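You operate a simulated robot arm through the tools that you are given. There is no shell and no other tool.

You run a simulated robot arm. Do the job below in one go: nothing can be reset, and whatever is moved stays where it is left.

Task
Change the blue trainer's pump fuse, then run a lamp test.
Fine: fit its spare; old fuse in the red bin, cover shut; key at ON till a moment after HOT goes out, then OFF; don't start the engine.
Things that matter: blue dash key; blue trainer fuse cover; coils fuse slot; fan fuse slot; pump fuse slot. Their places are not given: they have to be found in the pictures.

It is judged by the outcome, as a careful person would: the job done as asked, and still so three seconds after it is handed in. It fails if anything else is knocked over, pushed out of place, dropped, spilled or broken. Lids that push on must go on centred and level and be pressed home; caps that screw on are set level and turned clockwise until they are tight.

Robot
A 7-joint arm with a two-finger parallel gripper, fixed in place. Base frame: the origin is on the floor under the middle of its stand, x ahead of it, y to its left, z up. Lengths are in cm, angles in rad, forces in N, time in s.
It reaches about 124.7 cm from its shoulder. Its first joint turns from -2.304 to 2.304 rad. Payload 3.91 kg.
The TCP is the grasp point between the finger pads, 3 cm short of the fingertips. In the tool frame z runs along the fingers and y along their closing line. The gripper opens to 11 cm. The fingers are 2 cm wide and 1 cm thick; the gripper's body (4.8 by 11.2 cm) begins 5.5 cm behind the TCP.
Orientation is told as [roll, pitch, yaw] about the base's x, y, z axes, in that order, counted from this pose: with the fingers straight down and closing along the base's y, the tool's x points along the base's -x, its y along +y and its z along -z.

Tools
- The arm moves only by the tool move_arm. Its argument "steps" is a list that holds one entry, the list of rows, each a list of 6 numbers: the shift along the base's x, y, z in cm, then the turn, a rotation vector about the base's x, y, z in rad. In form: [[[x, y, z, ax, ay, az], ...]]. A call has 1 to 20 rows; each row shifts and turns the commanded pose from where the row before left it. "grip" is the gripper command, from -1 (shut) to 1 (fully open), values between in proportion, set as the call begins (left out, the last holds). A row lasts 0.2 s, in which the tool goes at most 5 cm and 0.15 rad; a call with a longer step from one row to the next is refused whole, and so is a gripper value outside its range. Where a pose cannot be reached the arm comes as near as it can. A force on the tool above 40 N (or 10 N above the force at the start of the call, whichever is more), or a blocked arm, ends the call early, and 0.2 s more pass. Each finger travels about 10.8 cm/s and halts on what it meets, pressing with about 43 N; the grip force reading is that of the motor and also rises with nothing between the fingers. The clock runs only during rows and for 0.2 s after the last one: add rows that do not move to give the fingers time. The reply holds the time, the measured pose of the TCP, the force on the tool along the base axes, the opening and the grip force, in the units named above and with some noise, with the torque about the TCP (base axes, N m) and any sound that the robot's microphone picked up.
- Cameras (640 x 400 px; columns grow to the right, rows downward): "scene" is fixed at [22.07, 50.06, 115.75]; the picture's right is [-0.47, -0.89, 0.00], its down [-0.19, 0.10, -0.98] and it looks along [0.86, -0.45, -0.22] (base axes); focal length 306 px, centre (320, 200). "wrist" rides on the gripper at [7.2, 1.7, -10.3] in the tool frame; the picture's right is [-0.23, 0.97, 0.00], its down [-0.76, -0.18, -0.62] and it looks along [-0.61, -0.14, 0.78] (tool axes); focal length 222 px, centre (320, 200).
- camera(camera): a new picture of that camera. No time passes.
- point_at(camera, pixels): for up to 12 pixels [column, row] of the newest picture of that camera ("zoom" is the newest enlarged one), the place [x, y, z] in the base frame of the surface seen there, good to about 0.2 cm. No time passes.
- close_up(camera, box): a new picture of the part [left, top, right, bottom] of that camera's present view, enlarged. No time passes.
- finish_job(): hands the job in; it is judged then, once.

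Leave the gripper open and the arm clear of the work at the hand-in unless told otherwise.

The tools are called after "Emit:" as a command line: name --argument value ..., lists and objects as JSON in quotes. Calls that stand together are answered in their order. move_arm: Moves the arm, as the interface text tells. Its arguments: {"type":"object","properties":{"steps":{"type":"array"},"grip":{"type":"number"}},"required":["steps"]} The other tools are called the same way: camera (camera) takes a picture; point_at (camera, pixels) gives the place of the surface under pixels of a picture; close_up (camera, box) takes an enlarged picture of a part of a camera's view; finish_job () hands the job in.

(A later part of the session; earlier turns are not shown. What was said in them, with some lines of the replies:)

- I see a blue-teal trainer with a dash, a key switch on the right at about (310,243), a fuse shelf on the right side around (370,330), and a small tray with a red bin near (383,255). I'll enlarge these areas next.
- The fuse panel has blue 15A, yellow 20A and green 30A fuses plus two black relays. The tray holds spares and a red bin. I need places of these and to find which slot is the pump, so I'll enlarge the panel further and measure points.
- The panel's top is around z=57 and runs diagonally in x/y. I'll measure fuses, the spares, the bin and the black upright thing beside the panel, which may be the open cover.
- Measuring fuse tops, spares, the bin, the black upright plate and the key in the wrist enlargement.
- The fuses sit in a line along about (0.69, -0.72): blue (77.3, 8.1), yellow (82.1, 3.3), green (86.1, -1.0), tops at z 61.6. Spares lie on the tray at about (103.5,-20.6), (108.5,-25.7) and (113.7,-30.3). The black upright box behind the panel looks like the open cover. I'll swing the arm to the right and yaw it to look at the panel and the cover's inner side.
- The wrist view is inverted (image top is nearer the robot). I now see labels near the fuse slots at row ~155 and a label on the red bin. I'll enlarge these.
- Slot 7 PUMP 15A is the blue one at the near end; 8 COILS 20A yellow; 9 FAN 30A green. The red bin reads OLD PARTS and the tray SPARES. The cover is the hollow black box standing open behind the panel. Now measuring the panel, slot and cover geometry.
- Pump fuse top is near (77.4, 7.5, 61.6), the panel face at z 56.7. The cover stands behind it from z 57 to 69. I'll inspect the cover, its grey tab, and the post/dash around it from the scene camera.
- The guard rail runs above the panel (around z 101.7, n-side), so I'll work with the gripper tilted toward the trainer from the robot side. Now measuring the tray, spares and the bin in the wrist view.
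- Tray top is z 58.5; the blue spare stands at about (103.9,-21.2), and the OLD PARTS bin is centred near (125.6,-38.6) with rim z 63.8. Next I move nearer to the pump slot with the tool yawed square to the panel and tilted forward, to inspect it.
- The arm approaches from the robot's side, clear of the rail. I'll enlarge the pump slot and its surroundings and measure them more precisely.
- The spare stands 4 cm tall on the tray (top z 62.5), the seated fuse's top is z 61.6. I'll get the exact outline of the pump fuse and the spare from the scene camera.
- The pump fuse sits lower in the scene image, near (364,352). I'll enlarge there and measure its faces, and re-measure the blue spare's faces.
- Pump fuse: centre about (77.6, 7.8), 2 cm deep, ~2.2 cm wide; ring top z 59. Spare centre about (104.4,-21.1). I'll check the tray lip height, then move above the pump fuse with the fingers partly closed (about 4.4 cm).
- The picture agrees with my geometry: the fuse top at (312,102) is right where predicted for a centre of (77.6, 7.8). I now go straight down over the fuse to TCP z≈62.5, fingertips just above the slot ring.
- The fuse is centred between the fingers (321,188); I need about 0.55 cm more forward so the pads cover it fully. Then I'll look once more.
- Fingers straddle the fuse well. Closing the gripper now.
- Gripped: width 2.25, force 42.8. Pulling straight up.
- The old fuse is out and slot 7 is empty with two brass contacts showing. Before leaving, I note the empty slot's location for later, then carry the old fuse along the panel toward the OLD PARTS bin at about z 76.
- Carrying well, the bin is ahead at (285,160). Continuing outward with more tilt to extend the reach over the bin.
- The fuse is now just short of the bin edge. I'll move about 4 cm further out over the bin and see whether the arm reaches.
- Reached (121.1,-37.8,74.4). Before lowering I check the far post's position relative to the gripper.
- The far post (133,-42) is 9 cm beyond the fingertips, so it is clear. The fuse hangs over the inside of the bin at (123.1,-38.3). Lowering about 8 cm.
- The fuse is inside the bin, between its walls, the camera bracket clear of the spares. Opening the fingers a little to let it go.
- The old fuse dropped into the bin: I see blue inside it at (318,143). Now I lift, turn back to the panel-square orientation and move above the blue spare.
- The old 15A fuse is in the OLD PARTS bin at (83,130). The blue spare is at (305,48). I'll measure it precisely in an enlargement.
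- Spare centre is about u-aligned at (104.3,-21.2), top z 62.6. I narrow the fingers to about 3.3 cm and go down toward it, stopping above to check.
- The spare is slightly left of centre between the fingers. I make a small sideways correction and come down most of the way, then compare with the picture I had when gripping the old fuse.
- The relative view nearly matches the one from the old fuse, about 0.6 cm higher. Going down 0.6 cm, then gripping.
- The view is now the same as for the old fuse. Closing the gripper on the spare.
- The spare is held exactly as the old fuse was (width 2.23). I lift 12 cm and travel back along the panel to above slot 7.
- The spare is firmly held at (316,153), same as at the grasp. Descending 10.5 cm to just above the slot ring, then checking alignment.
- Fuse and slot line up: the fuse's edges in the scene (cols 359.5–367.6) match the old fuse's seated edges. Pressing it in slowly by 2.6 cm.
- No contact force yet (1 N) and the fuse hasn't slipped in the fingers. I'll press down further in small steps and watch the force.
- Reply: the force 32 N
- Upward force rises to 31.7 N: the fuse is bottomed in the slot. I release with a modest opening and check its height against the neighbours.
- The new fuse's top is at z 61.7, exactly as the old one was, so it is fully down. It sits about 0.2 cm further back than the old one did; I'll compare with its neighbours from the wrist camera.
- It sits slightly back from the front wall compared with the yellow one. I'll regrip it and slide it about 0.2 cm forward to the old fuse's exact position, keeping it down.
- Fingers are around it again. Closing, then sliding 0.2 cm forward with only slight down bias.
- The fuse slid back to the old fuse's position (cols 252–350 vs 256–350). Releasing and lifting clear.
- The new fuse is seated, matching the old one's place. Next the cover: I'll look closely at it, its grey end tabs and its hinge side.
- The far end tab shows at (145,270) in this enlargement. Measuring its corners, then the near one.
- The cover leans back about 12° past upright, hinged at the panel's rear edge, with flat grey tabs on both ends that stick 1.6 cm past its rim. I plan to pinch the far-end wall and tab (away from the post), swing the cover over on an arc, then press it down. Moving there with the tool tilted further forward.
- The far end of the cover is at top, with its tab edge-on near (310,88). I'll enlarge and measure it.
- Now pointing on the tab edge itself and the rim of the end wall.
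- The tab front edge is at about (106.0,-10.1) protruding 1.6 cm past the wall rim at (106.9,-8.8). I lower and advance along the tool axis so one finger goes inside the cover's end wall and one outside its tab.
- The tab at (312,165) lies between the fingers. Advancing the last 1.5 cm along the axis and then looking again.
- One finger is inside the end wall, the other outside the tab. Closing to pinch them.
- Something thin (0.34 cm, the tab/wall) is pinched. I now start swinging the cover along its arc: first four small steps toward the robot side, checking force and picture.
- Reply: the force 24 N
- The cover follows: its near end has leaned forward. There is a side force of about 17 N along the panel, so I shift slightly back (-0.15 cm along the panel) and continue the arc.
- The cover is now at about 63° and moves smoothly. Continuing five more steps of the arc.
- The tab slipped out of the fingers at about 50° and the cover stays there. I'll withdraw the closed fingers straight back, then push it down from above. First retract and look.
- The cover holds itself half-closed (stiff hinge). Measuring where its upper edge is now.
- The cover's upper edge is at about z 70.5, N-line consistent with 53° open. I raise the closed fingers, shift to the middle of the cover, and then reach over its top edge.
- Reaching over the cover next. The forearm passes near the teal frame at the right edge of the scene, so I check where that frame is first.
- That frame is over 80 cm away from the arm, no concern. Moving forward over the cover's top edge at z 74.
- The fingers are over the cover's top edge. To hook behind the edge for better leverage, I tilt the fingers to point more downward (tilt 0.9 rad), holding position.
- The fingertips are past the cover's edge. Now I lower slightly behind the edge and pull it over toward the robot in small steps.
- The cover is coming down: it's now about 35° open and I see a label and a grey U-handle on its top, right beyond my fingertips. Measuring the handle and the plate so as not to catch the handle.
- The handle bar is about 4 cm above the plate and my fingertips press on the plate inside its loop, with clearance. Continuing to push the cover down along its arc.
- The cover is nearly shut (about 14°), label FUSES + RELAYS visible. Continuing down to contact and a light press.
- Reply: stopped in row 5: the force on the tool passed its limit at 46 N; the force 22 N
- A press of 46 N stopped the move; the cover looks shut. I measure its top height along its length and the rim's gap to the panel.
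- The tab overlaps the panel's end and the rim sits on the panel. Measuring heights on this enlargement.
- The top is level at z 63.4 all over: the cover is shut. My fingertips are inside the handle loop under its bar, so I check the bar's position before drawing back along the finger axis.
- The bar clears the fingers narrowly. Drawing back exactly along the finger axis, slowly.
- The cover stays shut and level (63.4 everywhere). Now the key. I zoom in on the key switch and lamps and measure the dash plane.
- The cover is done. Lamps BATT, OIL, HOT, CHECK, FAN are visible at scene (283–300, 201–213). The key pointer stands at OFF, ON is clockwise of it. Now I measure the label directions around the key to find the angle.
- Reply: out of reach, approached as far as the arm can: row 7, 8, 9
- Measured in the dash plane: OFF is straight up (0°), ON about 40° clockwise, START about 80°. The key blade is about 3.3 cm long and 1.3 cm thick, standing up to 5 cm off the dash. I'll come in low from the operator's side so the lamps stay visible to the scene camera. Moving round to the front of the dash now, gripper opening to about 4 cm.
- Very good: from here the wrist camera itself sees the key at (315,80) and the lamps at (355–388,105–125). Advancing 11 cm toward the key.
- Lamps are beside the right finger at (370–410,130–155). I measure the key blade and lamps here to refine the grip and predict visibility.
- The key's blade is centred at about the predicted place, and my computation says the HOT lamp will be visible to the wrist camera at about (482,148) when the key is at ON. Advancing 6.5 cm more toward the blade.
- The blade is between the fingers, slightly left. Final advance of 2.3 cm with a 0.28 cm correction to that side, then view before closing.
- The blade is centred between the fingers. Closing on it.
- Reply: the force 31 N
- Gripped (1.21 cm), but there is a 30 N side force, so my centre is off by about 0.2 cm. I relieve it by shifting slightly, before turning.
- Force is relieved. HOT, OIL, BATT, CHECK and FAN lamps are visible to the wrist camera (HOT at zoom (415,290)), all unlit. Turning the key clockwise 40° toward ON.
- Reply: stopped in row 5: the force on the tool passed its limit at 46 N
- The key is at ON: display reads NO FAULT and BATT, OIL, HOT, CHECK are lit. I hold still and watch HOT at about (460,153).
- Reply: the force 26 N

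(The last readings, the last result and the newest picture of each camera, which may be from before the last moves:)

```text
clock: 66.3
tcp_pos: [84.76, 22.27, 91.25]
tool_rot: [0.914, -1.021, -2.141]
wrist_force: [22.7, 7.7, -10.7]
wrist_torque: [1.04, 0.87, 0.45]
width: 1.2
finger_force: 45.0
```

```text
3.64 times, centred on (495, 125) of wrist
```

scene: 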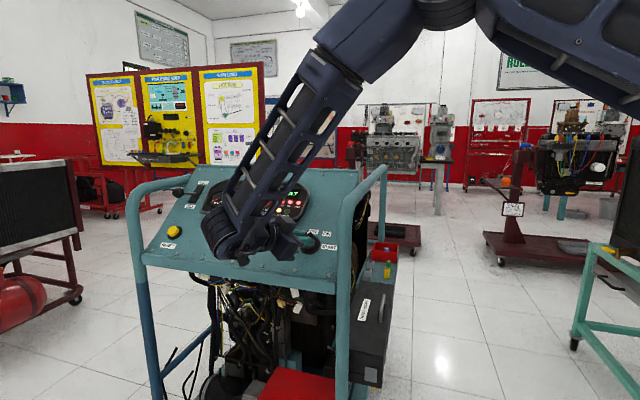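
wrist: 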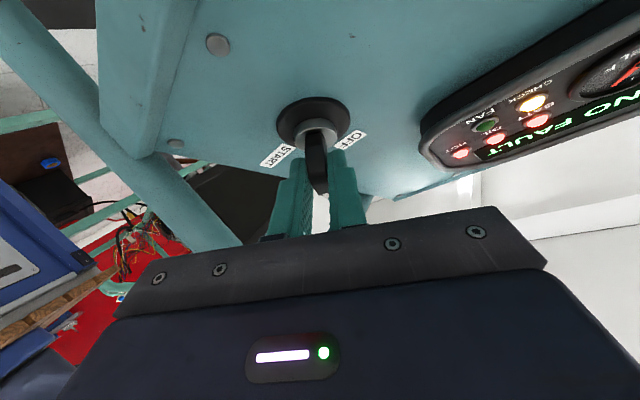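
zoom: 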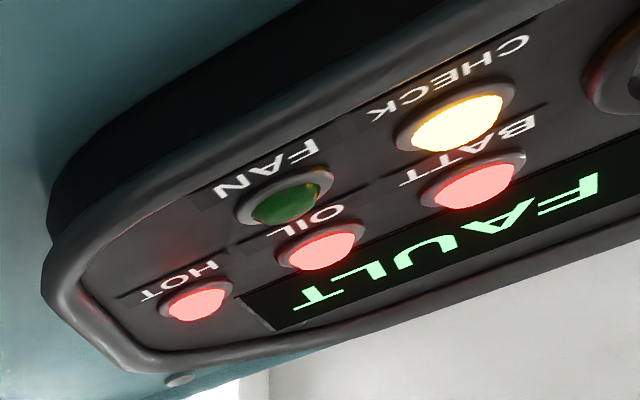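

HOT, OIL, BATT, CHECK all still lit. Waiting on, with a tiny relief of the side force.

Emit:
move_arm --steps '[[[0.08, 0.03, -0.04, 0, 0, 0], [0, 0, 0, 0, 0, 0], [0, 0, 0, 0, 0, 0]]]'

Emit:
close_up --camera "wrist" --box '[425, 70, 565, 180]'

```text
clock: 67.2
tcp_pos: [84.72, 22.31, 91.1]
tool_rot: [0.915, -1.019, -2.14]
wrist_force: [12.1, 10.1, -9.7]
wrist_torque: [0.56, 0.77, -0.02]
width: 1.21
finger_force: 44.5
```

```text
3.64 times, centred on (495, 125) of wrist
```

zoom: 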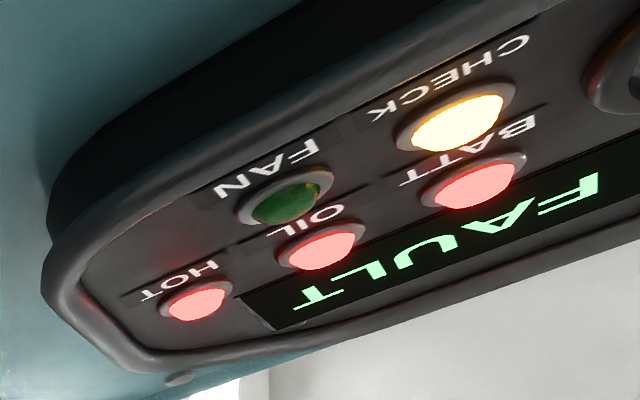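

Still lit at 67.2 s. Holding and checking again.

Emit:
move_arm --steps '[[[0, 0, 0, 0, 0, 0], [0, 0, 0, 0, 0, 0]]]'

Emit:
close_up --camera "wrist" --box '[425, 70, 565, 180]'

```text
clock: 67.8
tcp_pos: [84.59, 22.33, 91.17]
tool_rot: [0.918, -1.021, -2.14]
wrist_force: [8.1, 11.5, -9.0]
wrist_torque: [0.09, 0.57, -0.28]
width: 1.18
finger_force: 44.7
```

```text
3.64 times, centred on (495, 125) of wrist
```

zoom: 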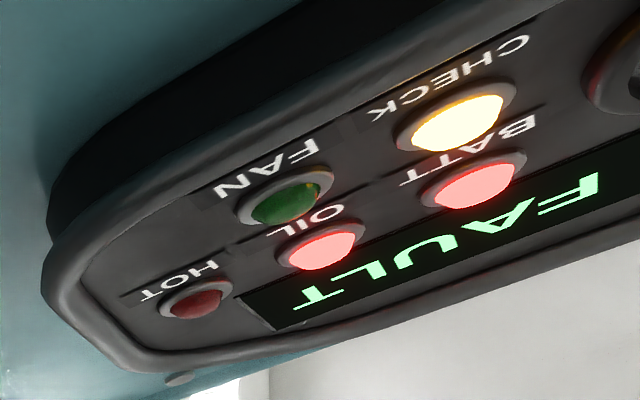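

HOT has gone out (dark at (195,300)) while the others stay lit. I wait two more rows (0.4 s) and then turn the key back counter-clockwise 37° to OFF.

Emit:
move_arm --steps '[[[0, 0, 0, 0, 0, 0], [0, 0, 0, 0, 0, 0], [-0.107, -0.037, -0.044, -0.0607, 0.0607, 0.0965], [-0.105, -0.049, -0.035, -0.0607, 0.0607, 0.0965], [-0.102, -0.06, -0.026, -0.0607, 0.0607, 0.0965], [-0.096, -0.072, -0.015, -0.0607, 0.0607, 0.0965], [-0.09, -0.082, -0.005, -0.0607, 0.0607, 0.0965], [0, 0, 0, 0, 0, 0]]]'

Emit:
camera --camera "wrist"

Emit:
close_up --camera "wrist" --box '[230, 80, 470, 230]'

```text
clock: 69.4
tcp_pos: [83.81, 21.88, 90.85]
tool_rot: [0.064, -1.324, -0.858]
wrist_force: [-10.8, -1.6, 9.7]
wrist_torque: [-0.19, 0.68, -0.66]
width: 1.18
finger_force: 45.2
stopped in row 8: the force on the tool passed its limit at 44 N (the readings are from after the stop); the commanded pose is now the measured one
```

```text
taken
```

wrist: 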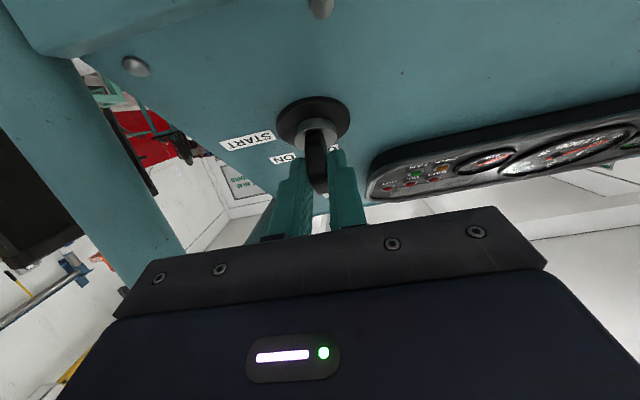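

```text
2.67 times, centred on (350, 155) of wrist
```

zoom: 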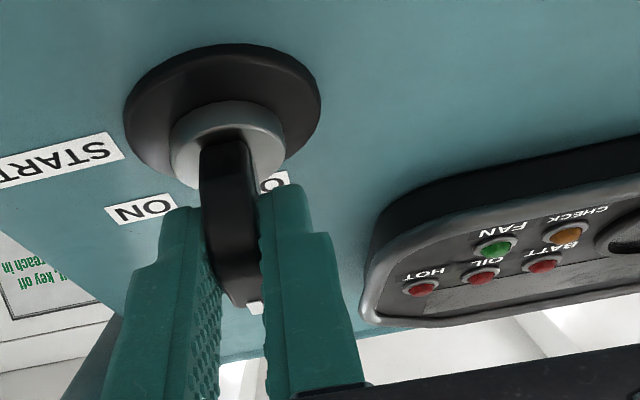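

Lamps and display are off; the key is essentially back at OFF with about 3° left in the gripper's rotation. I turn the last bit, then open the fingers.

Emit:
move_arm --steps '[[[-0.02, -0.03, 0, -0.0235, 0.0235, 0.037], [0, 0, 0, 0, 0, 0]]]'

Emit:
close_up --camera "wrist" --box '[230, 80, 470, 230]'

```text
clock: 70.0
tcp_pos: [83.92, 21.83, 90.89]
tool_rot: [-0.069, -1.325, -0.686]
wrist_force: [-28.9, -2.5, 11.9]
wrist_torque: [0.1, -0.28, -1.6]
width: 1.24
finger_force: 44.9
```

```text
2.67 times, centred on (350, 155) of wrist
```

zoom: 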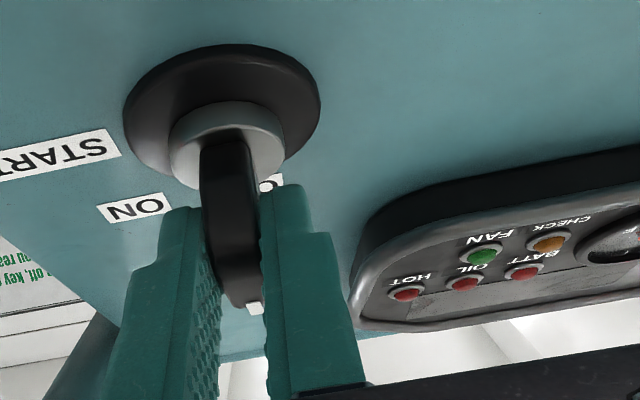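

The key is fully at OFF against its stop. Opening the fingers now and then backing straight out.

Emit:
move_arm --steps '[[[0, 0, 0, 0, 0, 0], [0, 0, 0, 0, 0, 0]]]' --grip -0.3

Emit:
close_up --camera "wrist" --box '[230, 80, 470, 230]'

```text
clock: 70.6
tcp_pos: [84.02, 21.77, 91.02]
tool_rot: [-0.07, -1.322, -0.686]
wrist_force: [-0.1, -0.4, -0.5]
wrist_torque: [0.01, 0.01, 0.0]
width: 3.87
finger_force: 0.1
```

```text
2.67 times, centred on (350, 155) of wrist
```

zoom: 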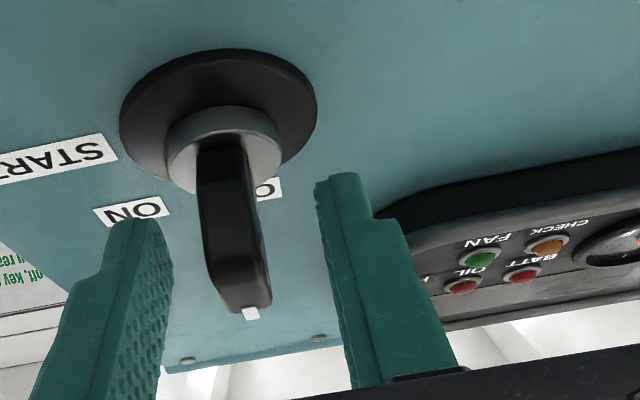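

Key is clear of the fingers. Backing out along the finger axis about 14 cm.

Emit:
move_arm --steps '[[[-1.5, 1.25, 0.5, 0, 0, 0], [-2.25, 1.84, 0.72, 0, 0, 0], [-3, 2.45, 0.96, 0, 0, 0], [-3, 2.45, 0.96, 0, 0, 0], [-2, 1.5, 1, 0, 0, 0], [0, 0, 0, 0, 0, 0]]]'

Emit:
camera --camera "wrist"

Emit:
camera --camera "scene"

```text
clock: 72.0
tcp_pos: [72.23, 31.11, 95.08]
tool_rot: [-0.073, -1.322, -0.685]
wrist_force: [0.0, 0.0, 0.2]
wrist_torque: [0.01, 0.02, 0.01]
width: 3.85
finger_force: 0.2
```

```text
taken
```

wrist: 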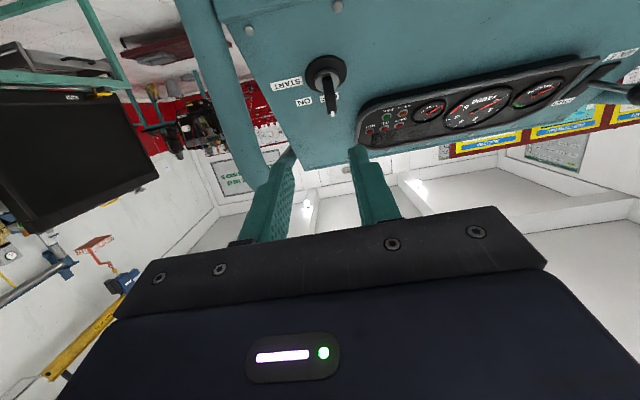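

```text
taken
```

scene: 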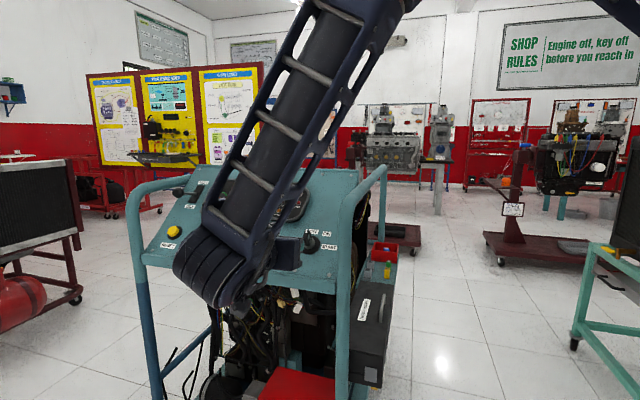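

Key points at OFF, lamps dark. I bring the arm further away and open the gripper fully, then verify everything.

Emit:
move_arm --steps '[[[-1.6, 0, 2.4, 0.076, 0.093, 0], [-1.6, 0, 2.4, 0.076, 0.093, 0], [-1.6, 0, 2.4, 0.076, 0.093, 0], [-1.6, 0, 2.4, 0.076, 0.093, 0], [-1.6, -1, 2.4, 0.076, 0.093, 0], [0, -3, 1, 0, 0, 0.08], [0, -3, 1, 0, 0, 0.08], [0, -3, 1, 0, 0, 0.08], [0, -3, 1, 0, 0, 0.08], [0, 0, 0, 0, 0, 0]]]' --grip 1

Emit:
camera --camera "scene"

Emit:
camera --camera "wrist"

```text
clock: 74.2
tcp_pos: [64.11, 18.03, 110.82]
tool_rot: [-0.075, -0.724, -0.362]
wrist_force: [1.0, -0.2, -0.5]
wrist_torque: [0.02, -0.01, 0.02]
width: 10.98
finger_force: 0.1
```

```text
taken
```

scene: 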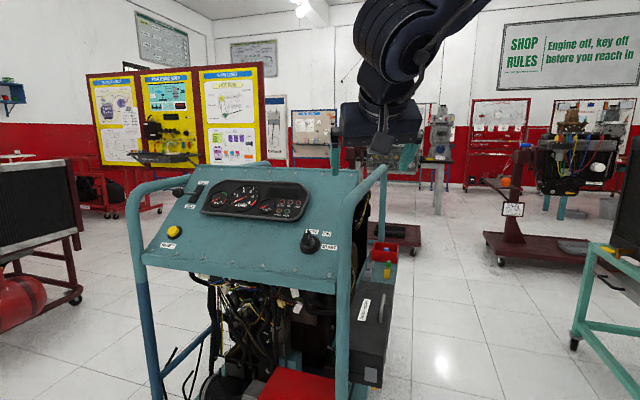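

```text
taken
```

wrist: 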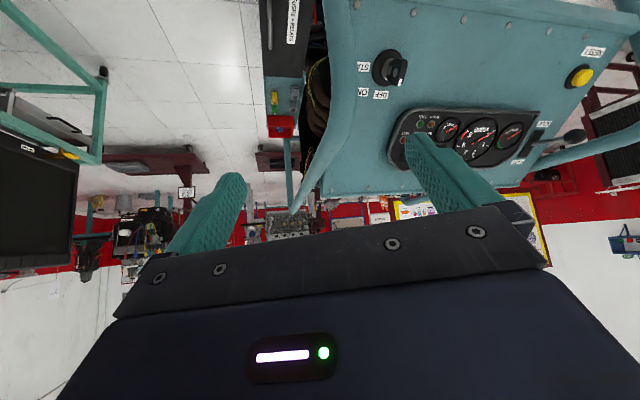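

I'll enlarge the key, lamps, cover and tray for a last check of the outcome.

Emit:
close_up --camera "scene" --box '[280, 220, 345, 265]'

Emit:
close_up --camera "scene" --box '[190, 175, 320, 230]'

Emit:
close_up --camera "scene" --box '[335, 230, 425, 390]'

Emit:
point_at --camera "zoom" --pixels '[[300, 170], [360, 190], [280, 250], [330, 280], [370, 60], [300, 300]]'

```text
8.89 times, centred on (312, 242) of scene
```

zoom: 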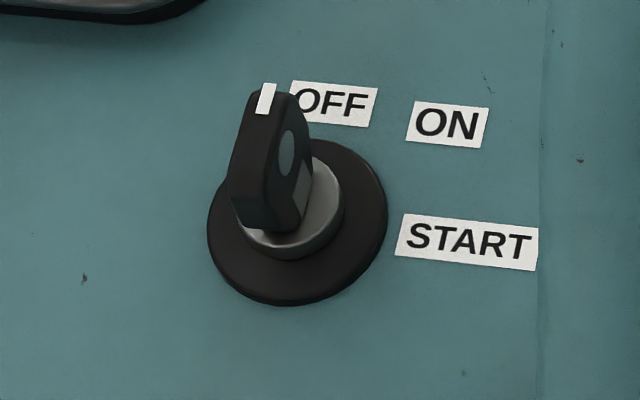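

```text
4.92 times, centred on (255, 202) of scene
```

zoom: 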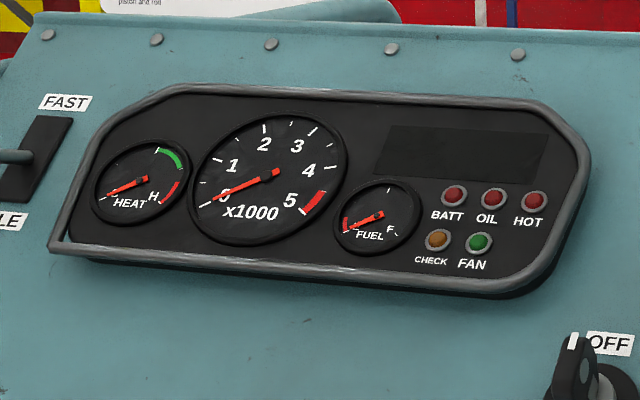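

```text
2.50 times, centred on (380, 310) of scene
```

zoom: 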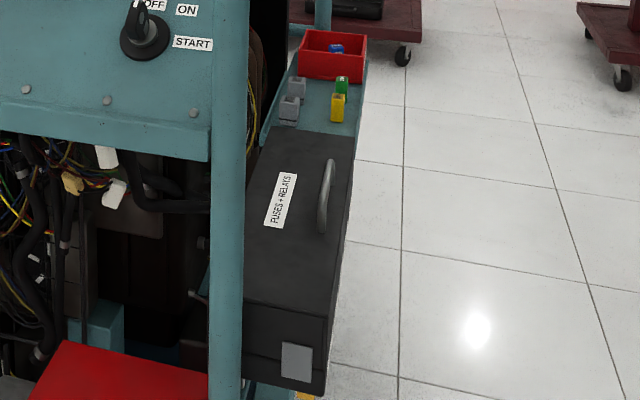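

```text
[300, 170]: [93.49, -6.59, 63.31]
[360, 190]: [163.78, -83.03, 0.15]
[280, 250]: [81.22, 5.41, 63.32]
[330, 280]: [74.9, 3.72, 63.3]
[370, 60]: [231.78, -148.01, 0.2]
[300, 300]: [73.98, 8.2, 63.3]
```

Everything checks out:
- The key points at OFF exactly as at the start, all lamps are dark and the tachometer reads 0.
- The cover is shut and level (z 63.3 throughout).
- The old fuse is in the red bin. The dash read NO FAULT with the new fuse fitted.
- The other spares are untouched, the gripper is open and the arm is clear.

Handing in.

Emit:
finish_job

```text
The job is handed in.
```

The pump fuse on the blue trainer is changed, the lamp test is done, and I've handed the job in. No result came back with the hand-in.

- **Fuse:** The old 15A fuse came out of slot 7 (PUMP) and is in the red OLD PARTS bin. The blue 15A spare is in its place, at the same height as the old one. With the key at ON, the dash display read NO FAULT.
- **Cover:** It is shut and level along its length. My grip slipped off its end tab partway through closing. The cover held its position, and I pushed it the rest of the way down from above.
- **Lamp test:** At ON, BATT, OIL, HOT and CHECK lit. HOT went out about two seconds later. I waited roughly half a second to a second after that before turning the key back to OFF. The key never went past ON, and the engine was not started.
- **End state:** All the lamps are dark and the tachometer reads 0. The other spares are where they were, the gripper is open, and the arm is clear of the trainer.
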